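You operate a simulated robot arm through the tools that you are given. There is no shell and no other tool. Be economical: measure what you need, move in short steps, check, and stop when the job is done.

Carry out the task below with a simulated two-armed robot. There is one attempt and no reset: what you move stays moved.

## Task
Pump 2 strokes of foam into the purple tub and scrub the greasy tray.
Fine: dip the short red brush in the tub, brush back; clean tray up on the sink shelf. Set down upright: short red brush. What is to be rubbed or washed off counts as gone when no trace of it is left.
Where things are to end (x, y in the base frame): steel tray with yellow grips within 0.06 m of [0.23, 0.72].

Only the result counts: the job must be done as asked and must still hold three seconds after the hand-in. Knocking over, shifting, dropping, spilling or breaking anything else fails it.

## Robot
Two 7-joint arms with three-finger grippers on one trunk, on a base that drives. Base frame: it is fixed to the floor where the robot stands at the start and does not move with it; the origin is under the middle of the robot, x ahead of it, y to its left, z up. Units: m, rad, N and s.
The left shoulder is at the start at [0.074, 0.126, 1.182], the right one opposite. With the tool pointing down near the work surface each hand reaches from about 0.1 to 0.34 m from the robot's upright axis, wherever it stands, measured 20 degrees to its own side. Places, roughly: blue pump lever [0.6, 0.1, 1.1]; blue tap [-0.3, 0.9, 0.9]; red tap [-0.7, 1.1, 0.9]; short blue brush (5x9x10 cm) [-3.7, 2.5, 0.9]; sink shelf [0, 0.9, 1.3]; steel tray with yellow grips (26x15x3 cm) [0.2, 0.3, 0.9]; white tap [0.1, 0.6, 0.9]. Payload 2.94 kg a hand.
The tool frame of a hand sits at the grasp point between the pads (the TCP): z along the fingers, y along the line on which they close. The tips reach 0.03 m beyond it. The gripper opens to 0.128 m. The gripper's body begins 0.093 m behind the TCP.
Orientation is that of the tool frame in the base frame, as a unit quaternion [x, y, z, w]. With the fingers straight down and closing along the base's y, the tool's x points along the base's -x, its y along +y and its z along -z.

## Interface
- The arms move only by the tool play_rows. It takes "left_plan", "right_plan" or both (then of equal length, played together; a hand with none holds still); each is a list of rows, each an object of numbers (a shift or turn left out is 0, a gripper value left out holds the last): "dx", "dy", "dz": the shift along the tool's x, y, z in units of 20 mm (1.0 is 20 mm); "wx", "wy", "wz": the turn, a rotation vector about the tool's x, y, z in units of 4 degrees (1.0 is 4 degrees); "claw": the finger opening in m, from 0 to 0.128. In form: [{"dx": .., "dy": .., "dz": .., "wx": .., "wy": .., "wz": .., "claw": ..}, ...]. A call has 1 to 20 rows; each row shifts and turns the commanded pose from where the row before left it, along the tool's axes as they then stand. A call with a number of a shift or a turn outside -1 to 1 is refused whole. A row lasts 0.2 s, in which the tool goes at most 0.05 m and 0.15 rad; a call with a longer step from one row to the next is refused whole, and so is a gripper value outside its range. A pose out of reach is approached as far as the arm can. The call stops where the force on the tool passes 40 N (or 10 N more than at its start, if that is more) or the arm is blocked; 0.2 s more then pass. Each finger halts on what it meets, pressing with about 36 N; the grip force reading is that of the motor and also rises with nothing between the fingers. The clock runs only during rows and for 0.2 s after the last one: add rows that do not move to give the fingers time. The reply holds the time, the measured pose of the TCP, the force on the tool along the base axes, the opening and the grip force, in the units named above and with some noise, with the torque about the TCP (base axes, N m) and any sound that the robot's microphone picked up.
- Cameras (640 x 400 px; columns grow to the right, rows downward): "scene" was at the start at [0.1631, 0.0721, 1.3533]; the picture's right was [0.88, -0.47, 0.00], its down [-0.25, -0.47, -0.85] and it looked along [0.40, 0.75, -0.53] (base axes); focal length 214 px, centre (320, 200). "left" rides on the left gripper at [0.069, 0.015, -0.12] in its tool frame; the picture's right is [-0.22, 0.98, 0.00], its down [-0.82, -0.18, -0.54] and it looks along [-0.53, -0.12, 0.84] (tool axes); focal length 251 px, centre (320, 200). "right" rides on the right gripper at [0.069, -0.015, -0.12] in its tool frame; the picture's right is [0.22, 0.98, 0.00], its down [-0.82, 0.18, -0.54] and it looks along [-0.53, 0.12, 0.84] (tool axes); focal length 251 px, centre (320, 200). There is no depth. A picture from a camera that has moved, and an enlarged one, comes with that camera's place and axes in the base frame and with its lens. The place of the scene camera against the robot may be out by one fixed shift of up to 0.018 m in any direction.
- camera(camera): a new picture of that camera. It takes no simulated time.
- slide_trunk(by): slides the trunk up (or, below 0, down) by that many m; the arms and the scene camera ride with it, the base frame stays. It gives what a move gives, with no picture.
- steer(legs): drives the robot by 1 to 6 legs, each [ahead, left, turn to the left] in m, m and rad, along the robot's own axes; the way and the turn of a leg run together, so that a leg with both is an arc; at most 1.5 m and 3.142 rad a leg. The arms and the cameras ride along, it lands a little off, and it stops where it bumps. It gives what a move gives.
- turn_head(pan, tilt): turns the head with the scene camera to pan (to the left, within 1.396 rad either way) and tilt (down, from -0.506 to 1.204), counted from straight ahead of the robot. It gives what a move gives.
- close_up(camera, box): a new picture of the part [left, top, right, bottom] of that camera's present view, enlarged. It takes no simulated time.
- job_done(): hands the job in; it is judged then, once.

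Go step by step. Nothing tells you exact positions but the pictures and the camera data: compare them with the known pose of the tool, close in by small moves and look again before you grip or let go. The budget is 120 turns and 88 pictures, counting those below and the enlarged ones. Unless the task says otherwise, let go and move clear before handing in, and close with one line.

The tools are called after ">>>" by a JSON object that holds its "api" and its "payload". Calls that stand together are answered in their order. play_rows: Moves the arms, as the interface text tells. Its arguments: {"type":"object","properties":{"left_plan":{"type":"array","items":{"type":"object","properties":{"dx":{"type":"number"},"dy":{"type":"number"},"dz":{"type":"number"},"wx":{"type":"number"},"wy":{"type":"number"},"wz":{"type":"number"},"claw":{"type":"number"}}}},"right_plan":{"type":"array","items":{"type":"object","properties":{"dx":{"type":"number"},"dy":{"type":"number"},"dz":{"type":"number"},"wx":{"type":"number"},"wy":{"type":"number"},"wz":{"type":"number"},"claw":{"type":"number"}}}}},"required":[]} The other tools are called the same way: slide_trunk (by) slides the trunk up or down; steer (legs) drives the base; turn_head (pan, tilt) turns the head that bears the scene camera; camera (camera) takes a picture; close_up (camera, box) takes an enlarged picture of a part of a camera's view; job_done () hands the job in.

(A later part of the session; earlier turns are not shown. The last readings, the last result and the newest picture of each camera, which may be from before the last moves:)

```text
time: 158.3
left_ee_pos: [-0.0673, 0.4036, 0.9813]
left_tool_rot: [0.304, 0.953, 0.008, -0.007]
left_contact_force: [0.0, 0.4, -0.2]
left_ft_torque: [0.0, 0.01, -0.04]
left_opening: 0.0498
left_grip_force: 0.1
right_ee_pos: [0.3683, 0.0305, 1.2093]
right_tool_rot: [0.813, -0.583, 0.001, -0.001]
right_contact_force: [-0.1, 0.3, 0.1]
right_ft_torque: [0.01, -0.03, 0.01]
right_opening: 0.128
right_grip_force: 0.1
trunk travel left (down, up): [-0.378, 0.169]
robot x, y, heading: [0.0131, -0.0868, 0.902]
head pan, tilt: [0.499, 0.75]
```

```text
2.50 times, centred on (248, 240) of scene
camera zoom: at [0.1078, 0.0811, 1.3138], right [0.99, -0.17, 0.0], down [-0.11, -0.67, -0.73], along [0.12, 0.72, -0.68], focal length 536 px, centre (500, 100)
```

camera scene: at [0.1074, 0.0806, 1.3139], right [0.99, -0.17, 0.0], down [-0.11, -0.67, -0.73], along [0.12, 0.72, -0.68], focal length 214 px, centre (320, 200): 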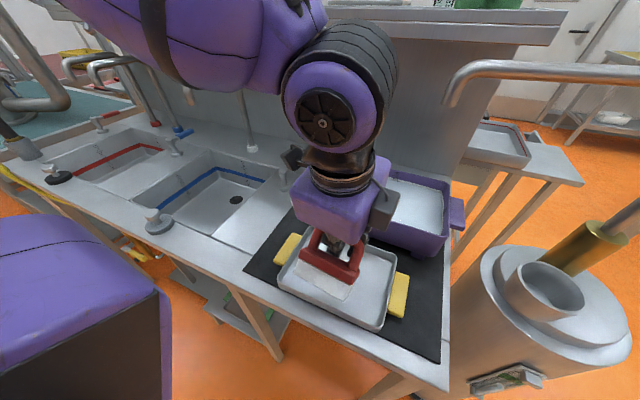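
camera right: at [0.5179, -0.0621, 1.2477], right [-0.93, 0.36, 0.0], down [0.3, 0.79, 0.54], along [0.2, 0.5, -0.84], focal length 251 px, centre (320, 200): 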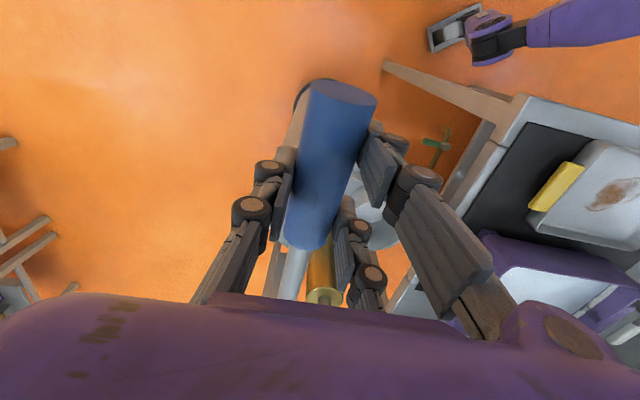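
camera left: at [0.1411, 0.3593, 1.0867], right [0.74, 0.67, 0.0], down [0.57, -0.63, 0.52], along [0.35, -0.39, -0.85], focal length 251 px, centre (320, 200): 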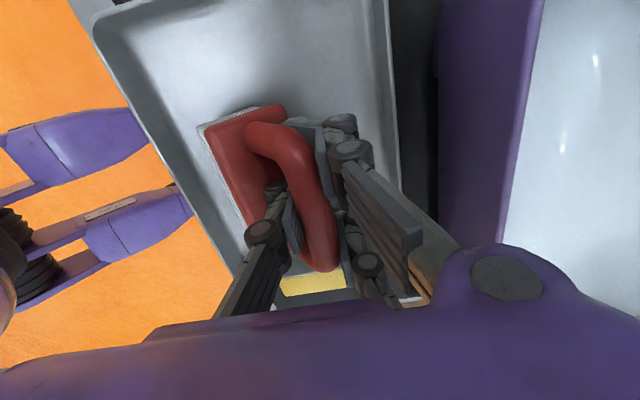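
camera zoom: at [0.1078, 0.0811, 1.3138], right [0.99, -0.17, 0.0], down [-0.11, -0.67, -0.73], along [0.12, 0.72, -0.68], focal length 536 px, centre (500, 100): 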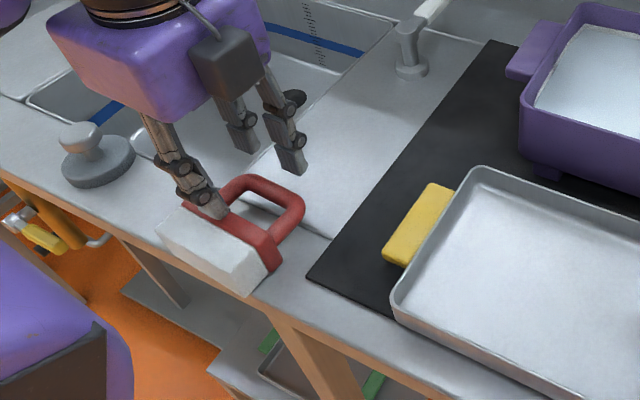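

The brush toppled onto its side with its handle pointing away. I'll grip the bar with the tool leaned back, lift, and rotate it upright; first lift, lean and look.

>>> {"api": "play_rows", "payload": {"left_plan": [{"dz": -1, "claw": 0.05}, {"dz": -1}, {"dz": -0.5, "claw": 0.08}, {"wx": 1}, {"wx": 1}, {"wx": 1}, {"wx": 1}, {"wx": 1}, {"wx": 1}, {"dx": 0}]}}

>>> {"api": "camera", "payload": {"camera": "left"}}

```text
time: 160.5
left_ee_pos: [-0.066, 0.4014, 1.0314]
left_tool_rot: [0.296, 0.933, -0.19, -0.071]
left_contact_force: [-0.1, 0.3, -0.5]
left_ft_torque: [-0.02, -0.01, -0.03]
left_opening: 0.08
left_grip_force: 0.1
right_ee_pos: [0.3686, 0.0295, 1.2089]
right_tool_rot: [0.812, -0.583, 0.002, -0.001]
right_contact_force: [-0.6, 0.4, 0.4]
right_ft_torque: [0.03, -0.03, -0.01]
right_opening: 0.1278
right_grip_force: 0.0
trunk travel left (down, up): [-0.378, 0.169]
robot x, y, heading: [0.0136, -0.0879, 0.902]
head pan, tilt: [0.499, 0.75]
```

```text
6 pictures are left
camera left: at [-0.0848, 0.4915, 1.1373], right [0.69, 0.61, -0.39], down [0.71, -0.44, 0.55], along [0.16, -0.66, -0.74], focal length 251 px, centre (320, 200)
```

left: 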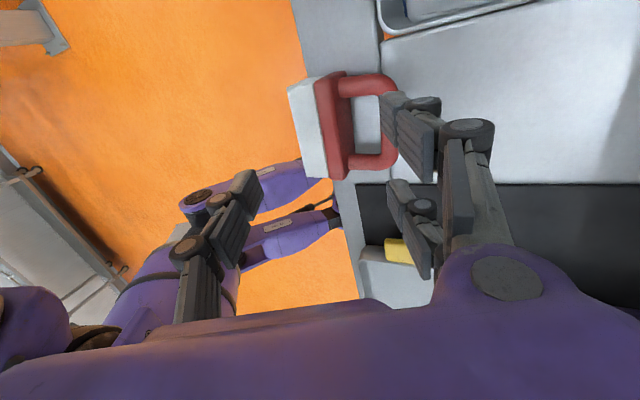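

The handle's bar centre is at (−0.055,0.411,0.914). I align, narrow the opening to fit the arch, descend along the tool axis and close on the bar.

>>> {"api": "play_rows", "payload": {"left_plan": [{"dy": 1, "dx": -0.3, "claw": 0.035}, {"dy": 1}, {"dy": 0.98}, {"dz": 1}, {"dz": 1}, {"dz": 1}, {"dz": 0.6}, {"dz": 0.5}, {"dz": 0}, {"claw": 0.0}, {"claw": 0.0}, {"claw": 0.0}]}}

```text
time: 162.3
left_ee_pos: [-0.0465, 0.4245, 0.9341]
left_tool_rot: [0.296, 0.936, -0.181, -0.069]
left_contact_force: [2.2, 1.5, 9.2]
left_ft_torque: [0.04, -0.2, 0.03]
left_opening: 0.0359
left_grip_force: 0.0
right_ee_pos: [0.3681, 0.03, 1.2094]
right_tool_rot: [0.812, -0.583, 0.002, -0.001]
right_contact_force: [0.3, 0.0, 1.0]
right_ft_torque: [-0.01, 0.02, -0.02]
right_opening: 0.1282
right_grip_force: 0.1
trunk travel left (down, up): [-0.378, 0.169]
robot x, y, heading: [0.0077, -0.0849, 0.905]
head pan, tilt: [0.499, 0.75]
stopped in row 9 (left hand): the force on the tool passed its limit at 44 N (the readings are from after the stop); the commanded pose is now the measured one
```

It touched down on the counter as expected; the bar should be between the fingers. Close.

>>> {"api": "play_rows", "payload": {"left_plan": [{"dz": -0.05}, {"claw": 0.0}, {"claw": 0.0}, {"claw": 0.0}, {"claw": 0.0}]}}

```text
time: 163.6
left_ee_pos: [-0.0489, 0.4235, 0.9353]
left_tool_rot: [0.296, 0.935, -0.182, -0.07]
left_contact_force: [0.4, -0.6, -0.2]
left_ft_torque: [0.03, -0.03, -0.02]
left_opening: 0.0146
left_grip_force: 36.0
right_ee_pos: [0.3684, 0.0304, 1.2087]
right_tool_rot: [0.813, -0.583, 0.002, -0.001]
right_contact_force: [0.5, 0.9, -0.2]
right_ft_torque: [-0.01, 0.01, 0.02]
right_opening: 0.1282
right_grip_force: 0.0
trunk travel left (down, up): [-0.378, 0.169]
robot x, y, heading: [0.0102, -0.0843, 0.905]
head pan, tilt: [0.499, 0.75]
```

Bar gripped (opening 0.0146). Lift it, then back off the base a bit for wrist room.

>>> {"api": "play_rows", "payload": {"left_plan": [{"dy": -0.36, "dz": -0.83}, {"dy": -0.36, "dz": -0.83}, {"dy": -0.36, "dz": -0.83}, {"dy": -0.36, "dz": -0.83}, {"dy": -0.36, "dz": -0.83}, {"dy": -0.3, "dz": -0.7}, {"dx": 0}]}}

>>> {"api": "steer", "payload": {"legs": [[-0.08, 0, 0]]}}

>>> {"api": "play_rows", "payload": {"left_plan": [{"wx": -1}, {"wx": -1}, {"wx": -1}, {"wx": -1}, {"wx": -1}, {"wx": -1}, {"wx": -1}, {"wx": -1}, {"wx": -1}, {"wx": -1}, {"wx": -1}, {"wx": -1}, {"wx": -1}, {"wx": -1}, {"wx": -1}, {"wx": -1}, {"wx": -1}, {"dx": 0}]}}

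>>> {"api": "camera", "payload": {"camera": "scene"}}

```text
time: 165.2
left_ee_pos: [-0.0462, 0.4186, 1.0433]
left_tool_rot: [0.296, 0.935, -0.183, -0.07]
left_contact_force: [0.4, 0.3, -0.8]
left_ft_torque: [0.04, -0.01, 0.0]
left_opening: 0.0146
left_grip_force: 35.6
right_ee_pos: [0.3693, 0.0296, 1.2089]
right_tool_rot: [0.813, -0.582, 0.002, -0.001]
right_contact_force: [0.7, -0.5, 0.2]
right_ft_torque: [0.0, -0.02, 0.04]
right_opening: 0.128
right_grip_force: 0.1
trunk travel left (down, up): [-0.378, 0.169]
robot x, y, heading: [0.0123, -0.085, 0.901]
head pan, tilt: [0.499, 0.75]
```

```text
time: 166.2
left_ee_pos: [-0.0951, 0.3568, 1.043]
left_tool_rot: [0.296, 0.935, -0.181, -0.07]
left_contact_force: [-0.9, -0.4, -1.7]
left_ft_torque: [0.1, -0.05, -0.03]
left_opening: 0.0149
left_grip_force: 36.2
right_ee_pos: [0.3186, -0.0322, 1.2092]
right_tool_rot: [0.813, -0.582, 0.002, -0.001]
right_contact_force: [-1.0, -0.7, 0.1]
right_ft_torque: [0.02, -0.04, 0.02]
right_opening: 0.1279
right_grip_force: 0.0
trunk travel left (down, up): [-0.378, 0.169]
robot x, y, heading: [-0.0354, -0.1478, 0.904]
head pan, tilt: [0.499, 0.75]
```

```text
time: 170.0
left_ee_pos: [-0.0946, 0.3567, 1.0428]
left_tool_rot: [0.302, 0.941, 0.148, 0.035]
left_contact_force: [-0.6, -0.6, -1.4]
left_ft_torque: [0.0, 0.01, 0.0]
left_opening: 0.0145
left_grip_force: 36.0
left hand out of reach, approached as far as the arm can: row 11, 12, 13, 14, 15, 16, 17
right_ee_pos: [0.32, -0.0317, 1.2103]
right_tool_rot: [0.813, -0.583, 0.002, -0.001]
right_contact_force: [0.0, 0.3, 0.1]
right_ft_torque: [0.02, -0.03, 0.0]
right_opening: 0.1279
right_grip_force: 0.0
trunk travel left (down, up): [-0.378, 0.169]
robot x, y, heading: [-0.0375, -0.1469, 0.903]
head pan, tilt: [0.499, 0.75]
```

```text
5 pictures are left
camera scene: at [0.0586, 0.0191, 1.3138], right [0.99, -0.17, 0.0], down [-0.11, -0.67, -0.73], along [0.12, 0.72, -0.68], focal length 214 px, centre (320, 200)
```

scene: 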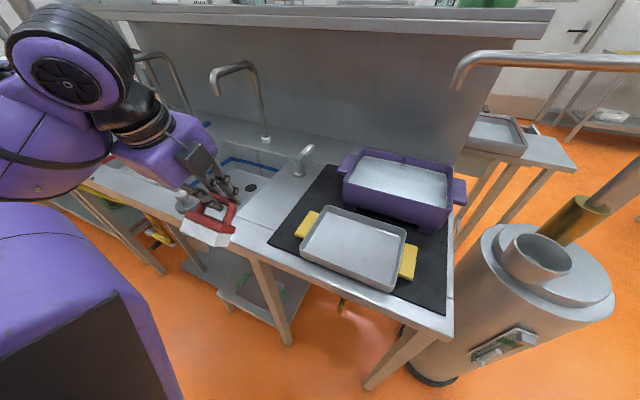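

The forward tilt stopped at about 17°. I extend the hand forward and try to tilt further.

>>> {"api": "play_rows", "payload": {"left_plan": [{"dy": 0.95, "dz": 0.3}, {"dy": 0.95, "dz": 0.3}, {"dy": 0.95, "dz": 0.3}, {"wx": -1}, {"wx": -1}, {"wx": -1}, {"wx": -1}, {"wx": -1}, {"wx": -1}, {"wx": -1}, {"dx": 0}]}}

```text
time: 172.4
left_ee_pos: [-0.0745, 0.4104, 1.0424]
left_tool_rot: [0.277, 0.923, 0.259, 0.066]
left_contact_force: [0.0, -0.6, -0.3]
left_ft_torque: [-0.01, 0.01, 0.03]
left_opening: 0.0148
left_grip_force: 35.6
left hand out of reach, approached as far as the arm can: row 7, 8, 9, 10
right_ee_pos: [0.3202, -0.032, 1.2084]
right_tool_rot: [0.813, -0.582, 0.001, -0.002]
right_contact_force: [-0.2, 0.7, 0.5]
right_ft_torque: [0.01, 0.02, 0.03]
right_opening: 0.1282
right_grip_force: 0.1
trunk travel left (down, up): [-0.378, 0.169]
robot x, y, heading: [-0.0385, -0.1445, 0.902]
head pan, tilt: [0.499, 0.75]
```

It tilts further when extended (31° now). Back off 8 cm more and repeat.

>>> {"api": "steer", "payload": {"legs": [[-0.08, 0, 0]]}}

>>> {"api": "play_rows", "payload": {"left_plan": [{"dy": 0.86, "dz": 0.5}, {"dy": 0.86, "dz": 0.5}, {"dy": 0.86, "dz": 0.5}, {"dy": 0.86, "dz": 0.5}, {"wx": -1}, {"wx": -1}, {"wx": -1}, {"wx": -1}, {"wx": -1}, {"wx": -1}, {"dx": 0}]}}

```text
time: 173.5
left_ee_pos: [-0.1223, 0.3469, 1.0432]
left_tool_rot: [0.277, 0.923, 0.259, 0.067]
left_contact_force: [-0.5, -0.4, -1.6]
left_ft_torque: [0.02, 0.0, 0.0]
left_opening: 0.0146
left_grip_force: 36.0
right_ee_pos: [0.2703, -0.0956, 1.2092]
right_tool_rot: [0.812, -0.583, 0.002, -0.001]
right_contact_force: [0.0, -0.6, 1.2]
right_ft_torque: [0.04, -0.04, -0.01]
right_opening: 0.1278
right_grip_force: 0.1
trunk travel left (down, up): [-0.378, 0.169]
robot x, y, heading: [-0.0881, -0.2119, 0.907]
head pan, tilt: [0.499, 0.75]
```

```text
time: 175.9
left_ee_pos: [-0.078, 0.4153, 1.0448]
left_tool_rot: [0.257, 0.849, 0.446, 0.122]
left_contact_force: [0.2, -0.2, -1.2]
left_ft_torque: [0.0, -0.03, -0.01]
left_opening: 0.0148
left_grip_force: 36.0
right_ee_pos: [0.2701, -0.0944, 1.2088]
right_tool_rot: [0.813, -0.583, 0.001, -0.001]
right_contact_force: [-0.5, -0.1, 0.0]
right_ft_torque: [-0.03, -0.01, 0.01]
right_opening: 0.1282
right_grip_force: 0.1
trunk travel left (down, up): [-0.378, 0.169]
robot x, y, heading: [-0.0889, -0.2069, 0.903]
head pan, tilt: [0.499, 0.75]
```

Tilt is 55° now, leaving the brush about 12° off upright. Three more units, shift back and lower to just above the counter, then look.

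>>> {"api": "play_rows", "payload": {"left_plan": [{"wx": -1}, {"wx": -1}, {"wx": -1}, {"dy": -0.39, "dz": -0.92}, {"dy": -0.39, "dz": -0.92}, {"dy": -0.8, "dz": 0.34}, {"dy": -0.8, "dz": 0.34}, {"dx": 0}]}}

>>> {"api": "close_up", "payload": {"camera": "scene", "box": [180, 60, 340, 260]}}

```text
time: 177.7
left_ee_pos: [-0.0988, 0.4193, 1.0168]
left_tool_rot: [0.238, 0.843, 0.469, 0.11]
left_contact_force: [-0.3, 0.4, -0.6]
left_ft_torque: [-0.01, 0.01, -0.02]
left_opening: 0.0144
left_grip_force: 35.9
left hand out of reach, approached as far as the arm can: row 1, 2, 3, 4, 5
right_ee_pos: [0.2705, -0.0939, 1.2098]
right_tool_rot: [0.813, -0.583, 0.002, -0.001]
right_contact_force: [-0.4, -0.4, -0.5]
right_ft_torque: [0.01, 0.03, -0.01]
right_opening: 0.1279
right_grip_force: 0.2
trunk travel left (down, up): [-0.378, 0.169]
robot x, y, heading: [-0.088, -0.209, 0.898]
head pan, tilt: [0.499, 0.75]
```

```text
2.00 times, centred on (260, 160) of scene
camera zoom: at [0.0237, -0.0451, 1.3185], right [0.94, -0.33, 0.0], down [-0.21, -0.6, -0.77], along [0.25, 0.72, -0.64], focal length 429 px, centre (440, 280)
```

zoom: 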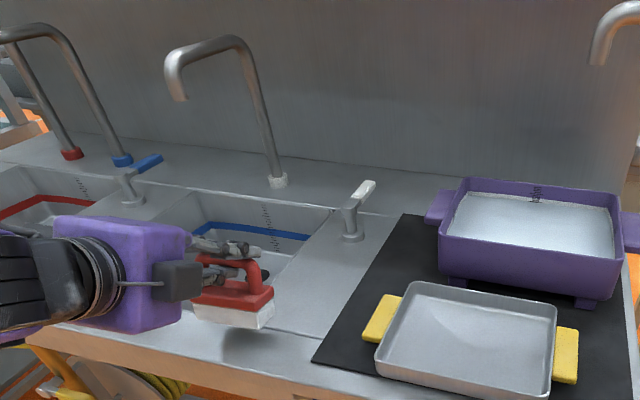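

The brush is upright in the grip, but still over the sink rim. I shift with the base (3 cm back, 3 cm right), then lower by trunk.

>>> {"api": "steer", "payload": {"legs": [[-0.031, -0.03, 0]]}}

>>> {"api": "slide_trunk", "payload": {"by": -0.02}}

>>> {"api": "close_up", "payload": {"camera": "scene", "box": [180, 60, 340, 260]}}

```text
time: 178.6
left_ee_pos: [-0.0931, 0.3774, 1.0181]
left_tool_rot: [0.236, 0.844, 0.469, 0.11]
left_contact_force: [0.0, -0.5, -0.8]
left_ft_torque: [0.0, 0.01, 0.02]
left_opening: 0.0149
left_grip_force: 36.4
right_ee_pos: [0.275, -0.1357, 1.2088]
right_tool_rot: [0.813, -0.582, 0.002, -0.001]
right_contact_force: [-0.7, 0.0, -0.1]
right_ft_torque: [0.05, -0.04, -0.03]
right_opening: 0.1279
right_grip_force: 0.0
trunk travel left (down, up): [-0.378, 0.169]
robot x, y, heading: [-0.0846, -0.2527, 0.902]
head pan, tilt: [0.499, 0.75]
```

```text
time: 179.3
left_ee_pos: [-0.0937, 0.3768, 0.9961]
left_tool_rot: [0.236, 0.844, 0.469, 0.11]
left_contact_force: [-0.3, -0.5, -0.5]
left_ft_torque: [0.01, 0.01, -0.01]
left_opening: 0.0147
left_grip_force: 36.0
right_ee_pos: [0.2761, -0.1363, 1.1892]
right_tool_rot: [0.812, -0.584, 0.002, -0.001]
right_contact_force: [-0.2, 0.6, -0.1]
right_ft_torque: [0.02, -0.01, -0.01]
right_opening: 0.1281
right_grip_force: 0.2
trunk travel left (down, up): [-0.358, 0.189]
robot x, y, heading: [-0.0793, -0.253, 0.902]
head pan, tilt: [0.499, 0.75]
```

```text
2.00 times, centred on (260, 160) of scene
camera zoom: at [0.0174, -0.0818, 1.2938], right [0.99, -0.17, 0.0], down [-0.11, -0.67, -0.73], along [0.12, 0.72, -0.68], focal length 429 px, centre (440, 280)
```

zoom: 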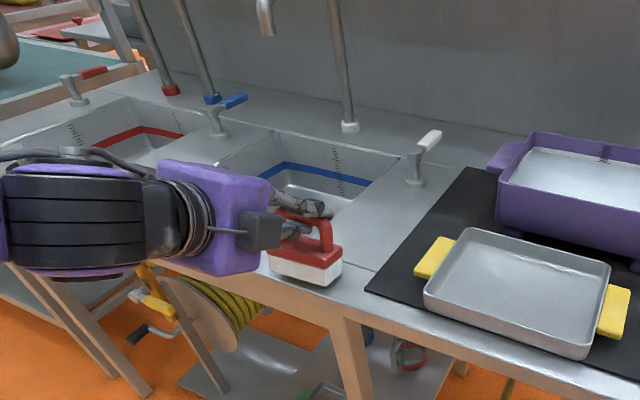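

The brush hovers right at its home spot. I lower it by millimetres until contact shows.

>>> {"api": "play_rows", "payload": {"left_plan": [{"dy": -0.085, "dz": 0.054}, {"dy": -0.085, "dz": 0.054}, {"dx": 0}]}}

```text
time: 180.1
left_ee_pos: [-0.0942, 0.3779, 0.9923]
left_tool_rot: [0.236, 0.845, 0.468, 0.109]
left_contact_force: [-0.4, -1.3, -1.3]
left_ft_torque: [0.0, -0.03, 0.02]
left_opening: 0.0147
left_grip_force: 35.7
right_ee_pos: [0.2769, -0.1361, 1.189]
right_tool_rot: [0.812, -0.583, 0.002, -0.001]
right_contact_force: [0.0, -1.2, -1.0]
right_ft_torque: [0.04, 0.01, 0.0]
right_opening: 0.1281
right_grip_force: 0.0
trunk travel left (down, up): [-0.358, 0.189]
robot x, y, heading: [-0.0831, -0.2525, 0.904]
head pan, tilt: [0.499, 0.75]
```

>>> {"api": "play_rows", "payload": {"left_plan": [{"dy": -0.085, "dz": 0.054}, {"dy": -0.085, "dz": 0.054}, {"dx": 0}]}}

>>> {"api": "play_rows", "payload": {"left_plan": [{"dy": -0.085, "dz": 0.054}, {"dy": -0.085, "dz": 0.054}, {"dx": 0}]}}

```text
time: 180.9
left_ee_pos: [-0.0947, 0.3772, 0.9921]
left_tool_rot: [0.236, 0.842, 0.472, 0.111]
left_contact_force: [-2.5, 1.8, 21.3]
left_ft_torque: [-0.02, -0.78, 0.04]
left_opening: 0.0147
left_grip_force: 35.3
right_ee_pos: [0.2765, -0.1382, 1.1892]
right_tool_rot: [0.812, -0.583, 0.001, -0.002]
right_contact_force: [0.7, 0.3, 0.6]
right_ft_torque: [-0.02, -0.01, 0.01]
right_opening: 0.1279
right_grip_force: 0.0
trunk travel left (down, up): [-0.358, 0.189]
robot x, y, heading: [-0.0829, -0.2522, 0.903]
head pan, tilt: [0.499, 0.75]
```

```text
time: 181.6
left_ee_pos: [-0.0912, 0.3802, 0.9924]
left_tool_rot: [0.236, 0.84, 0.476, 0.112]
left_contact_force: [-1.1, -0.7, 13.6]
left_ft_torque: [-0.27, -0.53, -0.06]
left_opening: 0.0148
left_grip_force: 36.0
right_ee_pos: [0.2754, -0.1358, 1.1886]
right_tool_rot: [0.812, -0.583, 0.001, 0.0]
right_contact_force: [0.2, 0.1, 0.1]
right_ft_torque: [-0.04, -0.02, 0.02]
right_opening: 0.128
right_grip_force: 0.0
trunk travel left (down, up): [-0.358, 0.189]
robot x, y, heading: [-0.0827, -0.2487, 0.903]
head pan, tilt: [0.499, 0.75]
stopped in row 3 (left hand): the force on the tool passed its limit at 41 N (the readings are from after the stop); the commanded pose is now the measured one
```

Firm contact with the counter. Open gently and withdraw straight back along the fingers.

>>> {"api": "play_rows", "payload": {"left_plan": [{"dy": 0.03, "claw": 0.018}, {"claw": 0.022}, {"claw": 0.03}, {"claw": 0.03}, {"dz": -0.3}, {"dz": -0.6}, {"dz": -1}, {"dz": -1}, {"dz": -1}, {"dz": 0}]}}

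>>> {"api": "close_up", "payload": {"camera": "scene", "box": [220, 80, 540, 280]}}

```text
time: 183.8
left_ee_pos: [-0.1074, 0.3796, 1.0232]
left_tool_rot: [0.237, 0.841, 0.474, 0.11]
left_contact_force: [0.2, -1.1, 2.1]
left_ft_torque: [-0.02, -0.03, 0.02]
left_opening: 0.0298
left_grip_force: 0.1
left hand out of reach, approached as far as the arm can: row 5, 6, 7, 8, 9
right_ee_pos: [0.2753, -0.1372, 1.1888]
right_tool_rot: [0.812, -0.583, 0.001, -0.001]
right_contact_force: [-0.1, -0.7, 0.3]
right_ft_torque: [0.01, -0.01, -0.01]
right_opening: 0.1279
right_grip_force: 0.2
trunk travel left (down, up): [-0.358, 0.189]
robot x, y, heading: [-0.0815, -0.2506, 0.904]
head pan, tilt: [0.499, 0.75]
```

```text
2.00 times, centred on (380, 180) of scene
camera zoom: at [0.0172, -0.0817, 1.2938], right [0.99, -0.17, 0.0], down [-0.11, -0.67, -0.73], along [0.12, 0.72, -0.68], focal length 429 px, centre (200, 240)
```

zoom: 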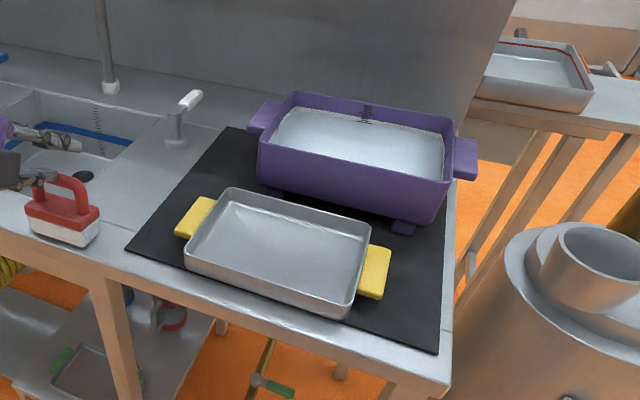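

By the readings the fingertips are now clear behind and above the bar, and the brush stands upright. I back the base away to withdraw.

>>> {"api": "steer", "payload": {"legs": [[-0.12, 0, 0]]}}

>>> {"api": "close_up", "payload": {"camera": "scene", "box": [160, 60, 480, 260]}}

```text
time: 185.0
left_ee_pos: [-0.18, 0.2851, 1.0229]
left_tool_rot: [0.237, 0.841, 0.474, 0.11]
left_contact_force: [0.1, 0.2, 0.0]
left_ft_torque: [0.0, -0.01, 0.01]
left_opening: 0.0298
left_grip_force: 0.1
right_ee_pos: [0.2012, -0.2301, 1.1891]
right_tool_rot: [0.813, -0.583, 0.001, 0.0]
right_contact_force: [0.2, -1.0, 0.7]
right_ft_torque: [-0.02, -0.04, 0.01]
right_opening: 0.1278
right_grip_force: 0.1
trunk travel left (down, up): [-0.358, 0.189]
robot x, y, heading: [-0.1534, -0.3455, 0.906]
head pan, tilt: [0.499, 0.75]
```

```text
2.00 times, centred on (320, 160) of scene
camera zoom: at [-0.0564, -0.1752, 1.2937], right [0.99, -0.17, 0.0], down [-0.11, -0.67, -0.73], along [0.12, 0.72, -0.68], focal length 429 px, centre (320, 280)
```

zoom: 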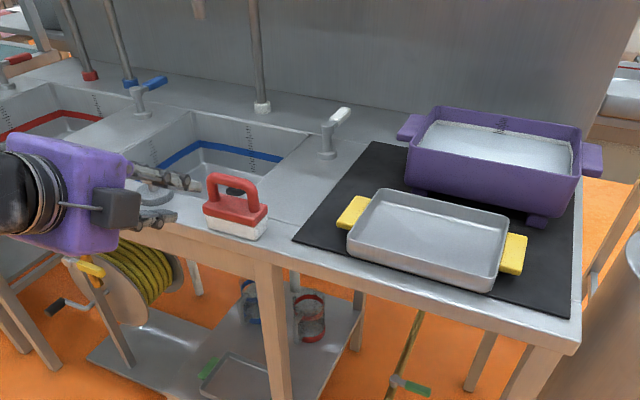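

The brush stands upright at home, the tray is clean; one picture remains, so I go by kinematics. Plan: hold both yellow grips with both hands pitched 60° forward, and do the lift with the trunk. First I set that hand posture, well clear of everything.

>>> {"api": "play_rows", "payload": {"left_plan": [{"wx": 0.053, "wy": -0.088, "wz": -0.997}, {"wx": 0.053, "wy": -0.088, "wz": -0.997}, {"wx": 0.053, "wy": -0.088, "wz": -0.997}, {"wx": 0.053, "wy": -0.088, "wz": -0.997}, {"wx": 0.053, "wy": -0.088, "wz": -0.997}, {"wx": 0.053, "wy": -0.088, "wz": -0.997}, {"wx": 0.053, "wy": -0.088, "wz": -0.997}, {"wx": 0.053, "wy": -0.088, "wz": -0.997}, {"wx": 0.053, "wy": -0.088, "wz": -0.997}, {"wx": 0.053, "wy": -0.088, "wz": -0.997}, {"wx": 0.053, "wy": -0.088, "wz": -0.997}, {"wx": 0.053, "wy": -0.088, "wz": -0.997}, {"wx": 0.053, "wy": -0.088, "wz": -0.997}, {"wx": 0.053, "wy": -0.088, "wz": -0.997}, {"wx": 0.053, "wy": -0.088, "wz": -0.997}, {"wx": 0.053, "wy": -0.088, "wz": -0.997}, {"wx": 0.053, "wy": -0.088, "wz": -0.997}, {"wx": 0.053, "wy": -0.088, "wz": -0.997}, {"wx": 0.053, "wy": -0.088, "wz": -0.997}, {"wx": 0.053, "wy": -0.088, "wz": -0.997}], "right_plan": [{"dx": -0.547, "dy": -0.838}, {"dx": -0.547, "dy": -0.838}, {"dx": -0.547, "dy": -0.838}, {"dx": -0.547, "dy": -0.838}, {"dx": -0.547, "dy": -0.838}, {"dx": -0.547, "dy": -0.838}, {"dx": -0.547, "dy": -0.838}, {"dx": -0.547, "dy": -0.838}, {"dx": -0.547, "dy": -0.838}, {"dx": -0.547, "dy": -0.838}, {"wx": 0.3705, "wy": -0.6854, "wz": 0.6416}, {"wx": 0.3705, "wy": -0.6854, "wz": 0.6416}, {"wx": 0.3705, "wy": -0.6854, "wz": 0.6416}, {"wx": 0.3705, "wy": -0.6854, "wz": 0.6416}, {"wx": 0.3705, "wy": -0.6854, "wz": 0.6416}, {"wx": 0.3705, "wy": -0.6854, "wz": 0.6416}, {"wx": 0.3705, "wy": -0.6854, "wz": 0.6416}, {"wx": 0.3705, "wy": -0.6854, "wz": 0.6416}, {"wx": 0.3705, "wy": -0.6854, "wz": 0.6416}, {"wx": 0.3705, "wy": -0.6854, "wz": 0.6416}]}}

>>> {"api": "play_rows", "payload": {"left_plan": [{"wx": 0.053, "wy": -0.088, "wz": -0.997}, {"wx": 0.053, "wy": -0.088, "wz": -0.997}, {"dx": 0}, {"dx": 0}, {"dx": 0}, {"dx": 0}, {"dx": 0}, {"dx": 0}, {"dx": 0}, {"dx": 0}, {"dx": 0}], "right_plan": [{"wx": 0.3705, "wy": -0.6854, "wz": 0.6416}, {"wx": 0.3705, "wy": -0.6854, "wz": 0.6416}, {"wx": 0.3705, "wy": -0.6854, "wz": 0.6416}, {"wx": 0.3705, "wy": -0.6854, "wz": 0.6416}, {"wx": 0.3705, "wy": -0.6854, "wz": 0.6416}, {"wx": 0.3705, "wy": -0.6854, "wz": 0.6416}, {"wx": 0.3705, "wy": -0.6854, "wz": 0.6416}, {"wx": 0.3705, "wy": -0.6854, "wz": 0.6416}, {"wx": 0.3705, "wy": -0.6854, "wz": 0.6416}, {"wx": 0.3705, "wy": -0.6854, "wz": 0.6416}, {"dx": 0}]}}

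```text
time: 189.2
left_ee_pos: [-0.1816, 0.2854, 1.0235]
left_tool_rot: [-0.329, 0.804, 0.25, 0.427]
left_contact_force: [0.4, -0.3, 0.2]
left_ft_torque: [0.01, 0.04, 0.01]
left_opening: 0.0299
left_grip_force: 0.1
right_ee_pos: [0.3049, -0.0745, 1.1843]
right_tool_rot: [-0.635, 0.725, 0.115, 0.241]
right_contact_force: [0.4, 0.0, 0.4]
right_ft_torque: [0.06, 0.0, 0.02]
right_opening: 0.1282
right_grip_force: 0.1
right hand out of reach, approached as far as the arm can: row 9, 10
trunk travel left (down, up): [-0.358, 0.189]
robot x, y, heading: [-0.1563, -0.3441, 0.901]
head pan, tilt: [0.499, 0.75]
```

```text
time: 191.6
left_ee_pos: [-0.1815, 0.2866, 1.0233]
left_tool_rot: [-0.38, 0.778, 0.218, 0.45]
left_contact_force: [-0.5, -0.1, -0.4]
left_ft_torque: [0.02, 0.05, 0.02]
left_opening: 0.0298
left_grip_force: 0.0
right_ee_pos: [0.3272, -0.053, 1.2049]
right_tool_rot: [-0.38, 0.779, 0.219, 0.449]
right_contact_force: [-0.1, -0.8, -0.5]
right_ft_torque: [0.01, -0.03, -0.03]
right_opening: 0.128
right_grip_force: 0.1
right hand out of reach, approached as far as the arm can: row 8, 9, 10
trunk travel left (down, up): [-0.358, 0.189]
robot x, y, heading: [-0.1542, -0.344, 0.9]
head pan, tilt: [0.499, 0.75]
```

Both hands have the identical pitched posture. Now bring them to the carrying stance: 0.62 m ahead, ±0.113 m sideways, equal height, opened to 9 cm.

>>> {"api": "play_rows", "payload": {"left_plan": [{"dx": -0.73, "dy": -0.9375, "dz": 0.095, "claw": 0.09}, {"dx": -0.73, "dy": -0.9375, "dz": 0.095}, {"dx": -0.73, "dy": -0.9375, "dz": 0.095}, {"dx": -0.73, "dy": -0.9375, "dz": 0.095}, {"dx": -0.73, "dy": -0.9375, "dz": 0.095}, {"dx": -0.73, "dy": -0.9375, "dz": 0.095}, {"dx": -0.73, "dy": -0.9375, "dz": 0.095}, {"dx": -0.73, "dy": -0.9375, "dz": 0.095}, {"dx": -0.73, "dy": -0.9375, "dz": 0.095}, {"dx": -0.73, "dy": -0.9375, "dz": 0.095}, {"dx": -0.73, "dy": -0.9375, "dz": 0.095}, {"dx": -0.73, "dy": -0.9375, "dz": 0.095}, {"dx": -0.73, "dy": -0.9375, "dz": 0.095}, {"dx": -0.73, "dy": -0.9375, "dz": 0.095}, {"dx": -0.73, "dy": -0.9375, "dz": 0.095}, {"dx": -0.73, "dy": -0.9375, "dz": 0.095}, {"dx": 0}], "right_plan": [{"dx": -0.157, "dy": 0.26, "dz": 0.245, "claw": 0.09}, {"dx": -0.157, "dy": 0.26, "dz": 0.245}, {"dx": -0.157, "dy": 0.26, "dz": 0.245}, {"dx": -0.157, "dy": 0.26, "dz": 0.245}, {"dx": -0.157, "dy": 0.26, "dz": 0.245}, {"dx": -0.157, "dy": 0.26, "dz": 0.245}, {"dx": -0.157, "dy": 0.26, "dz": 0.245}, {"dx": -0.157, "dy": 0.26, "dz": 0.245}, {"dx": -0.157, "dy": 0.26, "dz": 0.245}, {"dx": -0.157, "dy": 0.26, "dz": 0.245}, {"dx": -0.157, "dy": 0.26, "dz": 0.245}, {"dx": -0.157, "dy": 0.26, "dz": 0.245}, {"dx": -0.157, "dy": 0.26, "dz": 0.245}, {"dx": -0.157, "dy": 0.26, "dz": 0.245}, {"dx": -0.157, "dy": 0.26, "dz": 0.245}, {"dx": -0.157, "dy": 0.26, "dz": 0.245}, {"dx": 0}]}}

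```text
time: 195.2
left_ee_pos: [0.1443, 0.2143, 1.2111]
left_tool_rot: [-0.381, 0.778, 0.219, 0.45]
left_contact_force: [-1.3, 0.2, 0.1]
left_ft_torque: [-0.01, -0.02, 0.0]
left_opening: 0.0898
left_grip_force: 0.1
right_ee_pos: [0.3179, 0.0691, 1.2087]
right_tool_rot: [-0.38, 0.778, 0.218, 0.45]
right_contact_force: [0.3, -0.7, 0.8]
right_ft_torque: [0.0, -0.02, 0.0]
right_opening: 0.0899
right_grip_force: 0.0
trunk travel left (down, up): [-0.358, 0.189]
robot x, y, heading: [-0.1565, -0.3438, 0.906]
head pan, tilt: [0.499, 0.75]
```

Stance reached. Now align the base with the tray (turn 0.066, forward 9.4 cm, left 8.8 cm).

>>> {"api": "steer", "payload": {"legs": [[0, 0, 0.066], [0, 0.088, 0], [0.094, 0, 0]]}}

```text
time: 197.8
left_ee_pos: [0.0877, 0.3596, 1.2101]
left_tool_rot: [-0.407, 0.765, 0.233, 0.441]
left_contact_force: [0.1, -0.5, -0.4]
left_ft_torque: [0.0, -0.01, 0.03]
left_opening: 0.09
left_grip_force: 0.1
right_ee_pos: [0.2704, 0.2268, 1.2105]
right_tool_rot: [-0.405, 0.765, 0.234, 0.443]
right_contact_force: [-0.1, 0.1, -0.1]
right_ft_torque: [0.0, 0.0, -0.01]
right_opening: 0.09
right_grip_force: 0.0
trunk travel left (down, up): [-0.358, 0.189]
robot x, y, heading: [-0.1763, -0.2203, 0.973]
head pan, tilt: [0.499, 0.75]
```

Aligned per kinematics (hands' midpoint (0.179,0.293)). Lower the trunk 10 cm and use the last picture to verify hands versus yellow grips.

>>> {"api": "slide_trunk", "payload": {"by": -0.12}}

>>> {"api": "close_up", "payload": {"camera": "scene", "box": [320, 80, 576, 240]}}

```text
time: 199.3
left_ee_pos: [0.0861, 0.359, 1.0911]
left_tool_rot: [-0.407, 0.764, 0.234, 0.443]
left_contact_force: [-0.7, 0.1, 0.3]
left_ft_torque: [0.0, 0.01, 0.01]
left_opening: 0.09
left_grip_force: 0.0
right_ee_pos: [0.2697, 0.2271, 1.0897]
right_tool_rot: [-0.405, 0.765, 0.233, 0.443]
right_contact_force: [0.9, 0.5, 0.2]
right_ft_torque: [0.06, -0.04, -0.04]
right_opening: 0.09
right_grip_force: 0.0
trunk travel left (down, up): [-0.238, 0.309]
robot x, y, heading: [-0.177, -0.2208, 0.975]
head pan, tilt: [0.499, 0.75]
```

```text
2.50 times, centred on (448, 160) of scene
camera zoom: at [-0.0712, -0.0182, 1.1742], right [1.0, -0.1, 0.0], down [-0.07, -0.68, -0.73], along [0.07, 0.73, -0.68], focal length 536 px, centre (0, 300)
```

zoom: 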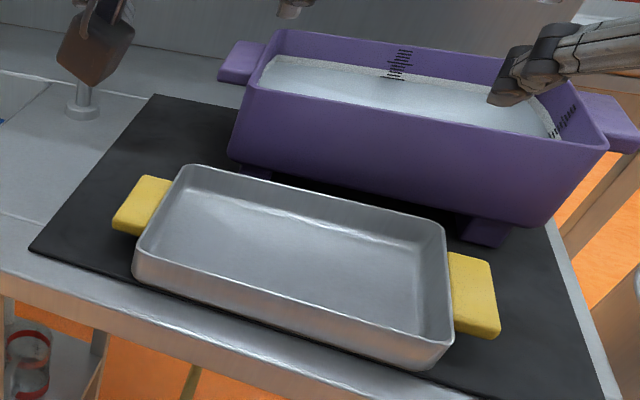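

Geometry agrees: tray centre ≈(0.185,0.298), angle −34°, matching my hands. I lower so the fingers straddle each end wall/grip.

>>> {"api": "slide_trunk", "payload": {"by": -0.15}}

>>> {"api": "slide_trunk", "payload": {"by": -0.01}}

```text
time: 200.9
left_ee_pos: [0.0883, 0.3602, 0.9493]
left_tool_rot: [-0.403, 0.762, 0.236, 0.448]
left_contact_force: [-1.5, -1.8, 3.5]
left_ft_torque: [0.05, 0.25, 0.1]
left_opening: 0.092
left_grip_force: 1.3
right_ee_pos: [0.2712, 0.2281, 0.9521]
right_tool_rot: [-0.396, 0.763, 0.245, 0.448]
right_contact_force: [-1.2, -0.5, 7.1]
right_ft_torque: [0.13, 0.34, 0.08]
right_opening: 0.0922
right_grip_force: 1.9
trunk travel left (down, up): [-0.091, 0.456]
robot x, y, heading: [-0.1744, -0.2182, 0.977]
head pan, tilt: [0.499, 0.75]
stopped: the force on the tool passed its limit at 46 N (the readings are from after the stop); the commanded pose is now the measured one
```

```text
time: 201.5
left_ee_pos: [0.0894, 0.3613, 0.9476]
left_tool_rot: [-0.4, 0.759, 0.24, 0.455]
left_contact_force: [-5.0, -3.3, 11.0]
left_ft_torque: [0.2, 0.59, 0.26]
left_opening: 0.0956
left_grip_force: 4.3
right_ee_pos: [0.2737, 0.2301, 0.9507]
right_tool_rot: [-0.387, 0.761, 0.253, 0.455]
right_contact_force: [-0.6, 0.2, 10.5]
right_ft_torque: [0.34, 0.49, 0.05]
right_opening: 0.0935
right_grip_force: 2.4
trunk travel left (down, up): [-0.082, 0.465]
robot x, y, heading: [-0.1729, -0.2179, 0.971]
head pan, tilt: [0.499, 0.75]
stopped: the force on the tool passed its limit at 44 N (the readings are from after the stop); the commanded pose is now the measured one
```

Both hands touch floor level (tray floor and mat), i.e. full depth. I raise 8 mm and close both grippers gradually.

>>> {"api": "slide_trunk", "payload": {"by": 0.012}}

>>> {"api": "play_rows", "payload": {"left_plan": [{"claw": 0.07}, {"claw": 0.055}, {"claw": 0.045}, {"claw": 0.0}, {"claw": 0.0}, {"claw": 0.0}], "right_plan": [{"claw": 0.07}, {"claw": 0.055}, {"claw": 0.045}, {"claw": 0.0}, {"claw": 0.0}, {"claw": 0.0}]}}

```text
time: 202.1
left_ee_pos: [0.0907, 0.3629, 0.9564]
left_tool_rot: [-0.401, 0.76, 0.239, 0.453]
left_contact_force: [0.4, 0.2, -1.1]
left_ft_torque: [0.01, -0.02, -0.01]
left_opening: 0.0902
left_grip_force: 0.0
right_ee_pos: [0.275, 0.2302, 0.9585]
right_tool_rot: [-0.389, 0.762, 0.25, 0.453]
right_contact_force: [0.4, 0.2, -0.3]
right_ft_torque: [0.02, 0.0, 0.01]
right_opening: 0.0901
right_grip_force: 0.1
trunk travel left (down, up): [-0.094, 0.453]
robot x, y, heading: [-0.1747, -0.2212, 0.969]
head pan, tilt: [0.499, 0.75]
```

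```text
time: 203.5
left_ee_pos: [0.0899, 0.3637, 0.958]
left_tool_rot: [-0.401, 0.759, 0.239, 0.453]
left_contact_force: [1.1, 0.6, -0.2]
left_ft_torque: [-0.01, -0.02, -0.02]
left_opening: 0.0
left_grip_force: 2.7
right_ee_pos: [0.275, 0.2301, 0.9586]
right_tool_rot: [-0.387, 0.763, 0.248, 0.453]
right_contact_force: [0.1, 0.2, -1.0]
right_ft_torque: [0.0, -0.02, 0.01]
right_opening: 0.0
right_grip_force: 3.1
trunk travel left (down, up): [-0.094, 0.453]
robot x, y, heading: [-0.1745, -0.2171, 0.971]
head pan, tilt: [0.499, 0.75]
```

Nothing was gripped: this gripper's +y side has two digits, so in a strongly pitched pose one of them bottoms out early. It only nudged the tray ~1 cm right. I raise, and change to a steeper pitch (≈28°) for the grasp.

>>> {"api": "slide_trunk", "payload": {"by": 0.11}}

>>> {"api": "play_rows", "payload": {"left_plan": [{"dx": 0.87, "dz": -0.306, "claw": 0.09}, {"dx": 0.87, "dz": -0.306}, {"dx": 0.87, "dz": -0.306}, {"dx": 0.87, "dz": -0.306}, {"dx": 0.87, "dz": -0.306}, {"wy": 1}, {"wy": 1}, {"wy": 1}, {"wy": 1}, {"wy": 1}, {"wy": 1}, {"wy": 1}, {"wy": 1}, {"dx": 0}], "right_plan": [{"dx": 0.87, "dz": -0.306, "claw": 0.09}, {"dx": 0.87, "dz": -0.306}, {"dx": 0.87, "dz": -0.306}, {"dx": 0.87, "dz": -0.306}, {"dx": 0.87, "dz": -0.306}, {"wy": 1}, {"wy": 1}, {"wy": 1}, {"wy": 1}, {"wy": 1}, {"wy": 1}, {"wy": 1}, {"wy": 1}, {"dx": 0}]}}

```text
time: 204.9
left_ee_pos: [0.0907, 0.3628, 1.0674]
left_tool_rot: [-0.401, 0.759, 0.24, 0.454]
left_contact_force: [0.2, 1.1, 0.4]
left_ft_torque: [-0.04, -0.02, -0.01]
left_opening: 0.0
left_grip_force: 3.0
right_ee_pos: [0.2763, 0.232, 1.0688]
right_tool_rot: [-0.387, 0.763, 0.249, 0.453]
right_contact_force: [-0.6, -0.4, 0.2]
right_ft_torque: [0.03, -0.02, 0.03]
right_opening: 0.0
right_grip_force: 2.7
trunk travel left (down, up): [-0.204, 0.343]
robot x, y, heading: [-0.176, -0.2209, 0.975]
head pan, tilt: [0.499, 0.75]
```

```text
time: 207.9
left_ee_pos: [0.0523, 0.3061, 1.0059]
left_tool_rot: [-0.451, 0.855, 0.119, 0.227]
left_contact_force: [0.3, 0.3, 1.4]
left_ft_torque: [0.02, 0.02, 0.03]
left_opening: 0.0901
left_grip_force: 0.0
right_ee_pos: [0.2462, 0.1997, 1.0229]
right_tool_rot: [-0.442, 0.858, 0.134, 0.226]
right_contact_force: [0.2, 0.1, 0.3]
right_ft_torque: [0.01, 0.0, 0.01]
right_opening: 0.0897
right_grip_force: 0.1
right hand out of reach, approached as far as the arm can: row 4, 5
trunk travel left (down, up): [-0.204, 0.343]
robot x, y, heading: [-0.1752, -0.2233, 0.969]
head pan, tilt: [0.499, 0.75]
```

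Right hand hit a limit slightly early; I match the left hand to it, then shift the base 3 cm forward, 2 cm right to centre on the tray.

>>> {"api": "play_rows", "payload": {"left_plan": [{"dx": -0.675, "dz": -0.1}, {"dx": -0.675, "dz": -0.1}, {"dx": 0}]}}

>>> {"api": "steer", "payload": {"legs": [[0.031, 0, 0], [0, -0.019, 0]]}}

```text
time: 208.7
left_ee_pos: [0.0648, 0.3254, 1.023]
left_tool_rot: [-0.451, 0.855, 0.119, 0.226]
left_contact_force: [0.6, -0.4, -0.4]
left_ft_torque: [-0.01, 0.02, -0.03]
left_opening: 0.09
left_grip_force: 0.1
right_ee_pos: [0.2463, 0.2001, 1.0221]
right_tool_rot: [-0.442, 0.858, 0.133, 0.225]
right_contact_force: [-0.4, 0.0, -0.1]
right_ft_torque: [0.01, -0.02, 0.02]
right_opening: 0.0899
right_grip_force: 0.1
trunk travel left (down, up): [-0.204, 0.343]
robot x, y, heading: [-0.1758, -0.2211, 0.976]
head pan, tilt: [0.499, 0.75]
```

```text
time: 210.0
left_ee_pos: [0.0987, 0.34, 1.0224]
left_tool_rot: [-0.451, 0.855, 0.12, 0.226]
left_contact_force: [-0.1, 0.6, -0.9]
left_ft_torque: [0.0, -0.02, 0.04]
left_opening: 0.0898
left_grip_force: 0.1
right_ee_pos: [0.2795, 0.216, 1.0228]
right_tool_rot: [-0.443, 0.858, 0.134, 0.225]
right_contact_force: [0.2, -0.1, 0.3]
right_ft_torque: [0.01, 0.02, -0.02]
right_opening: 0.0903
right_grip_force: 0.0
trunk travel left (down, up): [-0.204, 0.343]
robot x, y, heading: [-0.1409, -0.2041, 0.973]
head pan, tilt: [0.499, 0.75]
```

Centred. Lower in steps until the digits touch, then grip.

>>> {"api": "slide_trunk", "payload": {"by": -0.068}}

>>> {"api": "slide_trunk", "payload": {"by": -0.02}}

```text
time: 211.1
left_ee_pos: [0.0968, 0.3397, 0.9546]
left_tool_rot: [-0.451, 0.855, 0.12, 0.227]
left_contact_force: [0.3, -0.1, 0.4]
left_ft_torque: [0.02, 0.0, 0.01]
left_opening: 0.0903
left_grip_force: 0.1
right_ee_pos: [0.2776, 0.2155, 0.9571]
right_tool_rot: [-0.442, 0.858, 0.134, 0.226]
right_contact_force: [0.7, 0.0, -0.3]
right_ft_torque: [0.01, -0.02, 0.0]
right_opening: 0.0899
right_grip_force: 0.0
trunk travel left (down, up): [-0.136, 0.411]
robot x, y, heading: [-0.1442, -0.2021, 0.971]
head pan, tilt: [0.499, 0.75]
```

```text
time: 211.7
left_ee_pos: [0.0981, 0.3426, 0.9378]
left_tool_rot: [-0.449, 0.854, 0.122, 0.232]
left_contact_force: [7.1, 20.6, 31.7]
left_ft_torque: [1.03, 1.57, -1.16]
left_opening: 0.1032
left_grip_force: 8.8
right_ee_pos: [0.2784, 0.218, 0.9374]
right_tool_rot: [-0.44, 0.858, 0.138, 0.228]
right_contact_force: [4.9, 17.9, 32.3]
right_ft_torque: [0.9, 1.66, -1.06]
right_opening: 0.1056
right_grip_force: 10.3
trunk travel left (down, up): [-0.116, 0.431]
robot x, y, heading: [-0.1445, -0.2043, 0.968]
head pan, tilt: [0.499, 0.75]
```

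Floor contact with both. I ease up 4 mm and close both hands.

>>> {"api": "slide_trunk", "payload": {"by": 0.006}}

>>> {"api": "play_rows", "payload": {"left_plan": [{"claw": 0.075}, {"claw": 0.06}, {"claw": 0.045}, {"claw": 0.03}, {"claw": 0.0}, {"claw": 0.0}, {"claw": 0.0}], "right_plan": [{"claw": 0.075}, {"claw": 0.06}, {"claw": 0.045}, {"claw": 0.03}, {"claw": 0.0}, {"claw": 0.0}, {"claw": 0.0}]}}

```text
time: 212.3
left_ee_pos: [0.0952, 0.3409, 0.9395]
left_tool_rot: [-0.451, 0.854, 0.12, 0.229]
left_contact_force: [4.5, 12.1, 19.9]
left_ft_torque: [0.64, 0.94, -0.71]
left_opening: 0.0976
left_grip_force: 4.6
right_ee_pos: [0.278, 0.2145, 0.94]
right_tool_rot: [-0.444, 0.857, 0.132, 0.225]
right_contact_force: [-3.7, 3.3, 15.4]
right_ft_torque: [0.25, 0.93, -0.15]
right_opening: 0.1009
right_grip_force: 6.8
trunk travel left (down, up): [-0.122, 0.425]
robot x, y, heading: [-0.1414, -0.2043, 0.973]
head pan, tilt: [0.499, 0.75]
```

```text
time: 212.9
left_ee_pos: [0.092, 0.3396, 0.9456]
left_tool_rot: [-0.451, 0.853, 0.127, 0.23]
left_contact_force: [-20.2, -1.7, 24.8]
left_ft_torque: [0.14, 1.96, 0.26]
left_opening: 0.0768
left_grip_force: 12.7
right_ee_pos: [0.2745, 0.2138, 0.947]
right_tool_rot: [-0.442, 0.856, 0.14, 0.228]
right_contact_force: [2.3, -4.6, 18.4]
right_ft_torque: [0.15, 0.82, -0.3]
right_opening: 0.0767
right_grip_force: 11.4
trunk travel left (down, up): [-0.122, 0.425]
robot x, y, heading: [-0.144, -0.2037, 0.973]
head pan, tilt: [0.499, 0.75]
stopped in row 2 (left hand): the force on the tool passed its limit at 41 N (the readings are from after the stop); the commanded pose is now the measured one
```

Closing presses the tips down (they swing on an arc). Raise 6 mm and continue.

>>> {"api": "slide_trunk", "payload": {"by": 0.006}}

>>> {"api": "play_rows", "payload": {"left_plan": [{"claw": 0.065}, {"claw": 0.055}, {"claw": 0.045}, {"claw": 0.035}, {"claw": 0.02}, {"claw": 0.0}, {"claw": 0.0}], "right_plan": [{"claw": 0.065}, {"claw": 0.055}, {"claw": 0.045}, {"claw": 0.035}, {"claw": 0.02}, {"claw": 0.0}, {"claw": 0.0}]}}

```text
time: 213.4
left_ee_pos: [0.0951, 0.3408, 0.9481]
left_tool_rot: [-0.451, 0.854, 0.123, 0.227]
left_contact_force: [-3.1, -2.6, 5.2]
left_ft_torque: [-0.13, 0.34, 0.16]
left_opening: 0.061
left_grip_force: 0.8
right_ee_pos: [0.2764, 0.216, 0.9503]
right_tool_rot: [-0.444, 0.856, 0.139, 0.225]
right_contact_force: [0.8, 3.8, 16.7]
right_ft_torque: [0.2, 0.62, -0.06]
right_opening: 0.0643
right_grip_force: 2.3
trunk travel left (down, up): [-0.128, 0.419]
robot x, y, heading: [-0.1436, -0.2062, 0.974]
head pan, tilt: [0.499, 0.75]
```

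```text
time: 214.5
left_ee_pos: [0.0953, 0.341, 0.9499]
left_tool_rot: [-0.451, 0.854, 0.125, 0.227]
left_contact_force: [-5.8, -3.4, 8.8]
left_ft_torque: [-0.29, 0.2, 0.27]
left_opening: 0.0306
left_grip_force: 7.7
right_ee_pos: [0.2809, 0.2136, 0.9526]
right_tool_rot: [-0.438, 0.858, 0.136, 0.231]
right_contact_force: [2.5, -5.0, 9.1]
right_ft_torque: [-0.74, 0.22, -0.42]
right_opening: 0.0297
right_grip_force: 35.2
trunk travel left (down, up): [-0.128, 0.419]
robot x, y, heading: [-0.1418, -0.2005, 0.975]
head pan, tilt: [0.499, 0.75]
stopped in row 5 (right hand): the force on the tool passed its limit at 46 N (the readings are from after the stop); the commanded pose is now the measured one
```

Both are closing on about 3 cm, the grip's thickness. Finish the closing.

>>> {"api": "play_rows", "payload": {"left_plan": [{"claw": 0.0}, {"claw": 0.0}, {"claw": 0.0}, {"claw": 0.0}], "right_plan": [{"claw": 0.0}, {"claw": 0.0}, {"claw": 0.0}, {"claw": 0.0}]}}

```text
time: 215.5
left_ee_pos: [0.096, 0.3401, 0.9486]
left_tool_rot: [-0.452, 0.853, 0.127, 0.227]
left_contact_force: [-7.6, -1.2, 15.2]
left_ft_torque: [-0.2, 0.12, 0.39]
left_opening: 0.0299
left_grip_force: 36.2
right_ee_pos: [0.2811, 0.2119, 0.9516]
right_tool_rot: [-0.439, 0.858, 0.138, 0.23]
right_contact_force: [10.6, -6.9, 11.8]
right_ft_torque: [-0.23, -0.08, -0.38]
right_opening: 0.0299
right_grip_force: 36.1
trunk travel left (down, up): [-0.128, 0.419]
robot x, y, heading: [-0.1402, -0.2018, 0.976]
head pan, tilt: [0.499, 0.75]
```

Both grips are held firmly (0.030 m, 36 N). Lift 4 cm by trunk and check.

>>> {"api": "slide_trunk", "payload": {"by": 0.04}}

```text
time: 216.4
left_ee_pos: [0.0955, 0.343, 0.9854]
left_tool_rot: [-0.452, 0.854, 0.125, 0.224]
left_contact_force: [-5.7, 5.8, -1.0]
left_ft_torque: [0.02, 0.06, 0.47]
left_opening: 0.0298
left_grip_force: 35.5
right_ee_pos: [0.2812, 0.2152, 0.9906]
right_tool_rot: [-0.439, 0.858, 0.135, 0.228]
right_contact_force: [4.6, -6.6, -2.3]
right_ft_torque: [-0.09, -0.17, 0.09]
right_opening: 0.0297
right_grip_force: 36.3
trunk travel left (down, up): [-0.168, 0.379]
robot x, y, heading: [-0.1437, -0.2056, 0.973]
head pan, tilt: [0.499, 0.75]
```

Tray lifted in both hands. I back off 6 cm from the spout, then raise the trunk fully.

>>> {"api": "steer", "payload": {"legs": [[-0.06, 0, 0]]}}

>>> {"api": "slide_trunk", "payload": {"by": 0.37}}

```text
time: 217.3
left_ee_pos: [0.0608, 0.2922, 0.9867]
left_tool_rot: [-0.452, 0.854, 0.126, 0.225]
left_contact_force: [-7.1, 7.2, -0.7]
left_ft_torque: [0.1, 0.01, 0.64]
left_opening: 0.03
left_grip_force: 35.7
right_ee_pos: [0.2471, 0.1647, 0.9925]
right_tool_rot: [-0.439, 0.858, 0.135, 0.229]
right_contact_force: [7.2, -7.7, -1.1]
right_ft_torque: [-0.13, -0.1, -0.09]
right_opening: 0.0299
right_grip_force: 35.8
trunk travel left (down, up): [-0.168, 0.379]
robot x, y, heading: [-0.1743, -0.2528, 0.967]
head pan, tilt: [0.499, 0.75]
```

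```text
time: 220.6
left_ee_pos: [0.0424, 0.2512, 1.4365]
left_tool_rot: [-0.435, 0.837, 0.156, 0.293]
left_contact_force: [1.3, -2.3, -3.6]
left_ft_torque: [0.24, -0.38, -0.09]
left_opening: 0.0321
left_grip_force: 36.1
right_ee_pos: [0.2372, 0.1632, 1.3693]
right_tool_rot: [-0.442, 0.852, 0.15, 0.237]
right_contact_force: [-0.6, 3.1, 0.9]
right_ft_torque: [-0.19, 0.73, -0.34]
right_opening: 0.031
right_grip_force: 36.0
trunk travel left (down, up): [-0.53, 0.017]
robot x, y, heading: [-0.1728, -0.2521, 0.97]
head pan, tilt: [0.499, 0.75]
stopped: the force on the tool passed its limit at 47 N (the readings are from after the stop); the commanded pose is now the measured one
```

Near the top the shoulders lean back and the left hand got pulled 7 cm higher; the grip still holds. I lower the trunk 8 cm and level the left hand to the right one.

>>> {"api": "slide_trunk", "payload": {"by": -0.08}}

```text
time: 221.2
left_ee_pos: [0.0519, 0.2566, 1.3897]
left_tool_rot: [-0.434, 0.844, 0.146, 0.281]
left_contact_force: [-0.3, -0.9, -1.3]
left_ft_torque: [0.28, -0.33, -0.03]
left_opening: 0.0318
left_grip_force: 36.4
right_ee_pos: [0.2375, 0.1734, 1.3272]
right_tool_rot: [-0.445, 0.853, 0.152, 0.224]
right_contact_force: [0.9, 1.5, 0.1]
right_ft_torque: [-0.43, 0.64, -0.27]
right_opening: 0.0062
right_grip_force: 32.3
trunk travel left (down, up): [-0.502, 0.045]
robot x, y, heading: [-0.1765, -0.2519, 0.974]
head pan, tilt: [0.499, 0.75]
stopped: the force on the tool passed its limit at 44 N (the readings are from after the stop); the commanded pose is now the measured one
```

The right fingers have slipped (opening 6 mm). I open the right hand and draw it back a little, and read whether the left hand carries the tray alone.

>>> {"api": "play_rows", "payload": {"right_plan": [{"claw": 0.03}, {"claw": 0.06}, {"claw": 0.09}, {"dx": 0}, {"dx": 0}]}}

```text
time: 222.4
left_ee_pos: [0.0498, 0.2546, 1.393]
left_tool_rot: [-0.432, 0.843, 0.147, 0.284]
left_contact_force: [0.1, 0.3, -2.0]
left_ft_torque: [0.11, 0.23, 0.01]
left_opening: 0.0317
left_grip_force: 35.8
right_ee_pos: [0.2356, 0.172, 1.329]
right_tool_rot: [-0.447, 0.852, 0.153, 0.225]
right_contact_force: [1.0, -1.2, -0.3]
right_ft_torque: [-0.01, 0.01, -0.02]
right_opening: 0.0899
right_grip_force: 0.0
trunk travel left (down, up): [-0.502, 0.045]
robot x, y, heading: [-0.1777, -0.2529, 0.973]
head pan, tilt: [0.499, 0.75]
```

The left hand is holding the tray alone: torque matches a 0.22 kg tray centred 11 cm to its right. I'll continue one-handed: first pull the right hand up and away, to the side and back.

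>>> {"api": "play_rows", "payload": {"right_plan": [{"dz": -0.6}, {"dz": -0.8}, {"dz": -1}, {"dz": -1}, {"dz": -1}, {"dz": -0.6}, {"dy": -1}, {"dy": -1}, {"dy": -1}, {"dy": -1}, {"dy": -1}, {"dy": -1}, {"dy": -1}, {"dy": -1}, {"dy": -1}]}}

```text
time: 225.6
left_ee_pos: [0.0505, 0.253, 1.393]
left_tool_rot: [-0.433, 0.843, 0.147, 0.283]
left_contact_force: [0.0, 0.2, -3.3]
left_ft_torque: [0.11, 0.22, -0.02]
left_opening: 0.0317
left_grip_force: 36.7
right_ee_pos: [0.361, 0.0248, 1.4048]
right_tool_rot: [-0.447, 0.852, 0.153, 0.226]
right_contact_force: [-0.4, 1.0, 0.6]
right_ft_torque: [0.01, 0.03, 0.0]
right_opening: 0.09
right_grip_force: 0.0
trunk travel left (down, up): [-0.502, 0.045]
robot x, y, heading: [-0.1753, -0.2534, 0.979]
head pan, tilt: [0.499, 0.75]
```

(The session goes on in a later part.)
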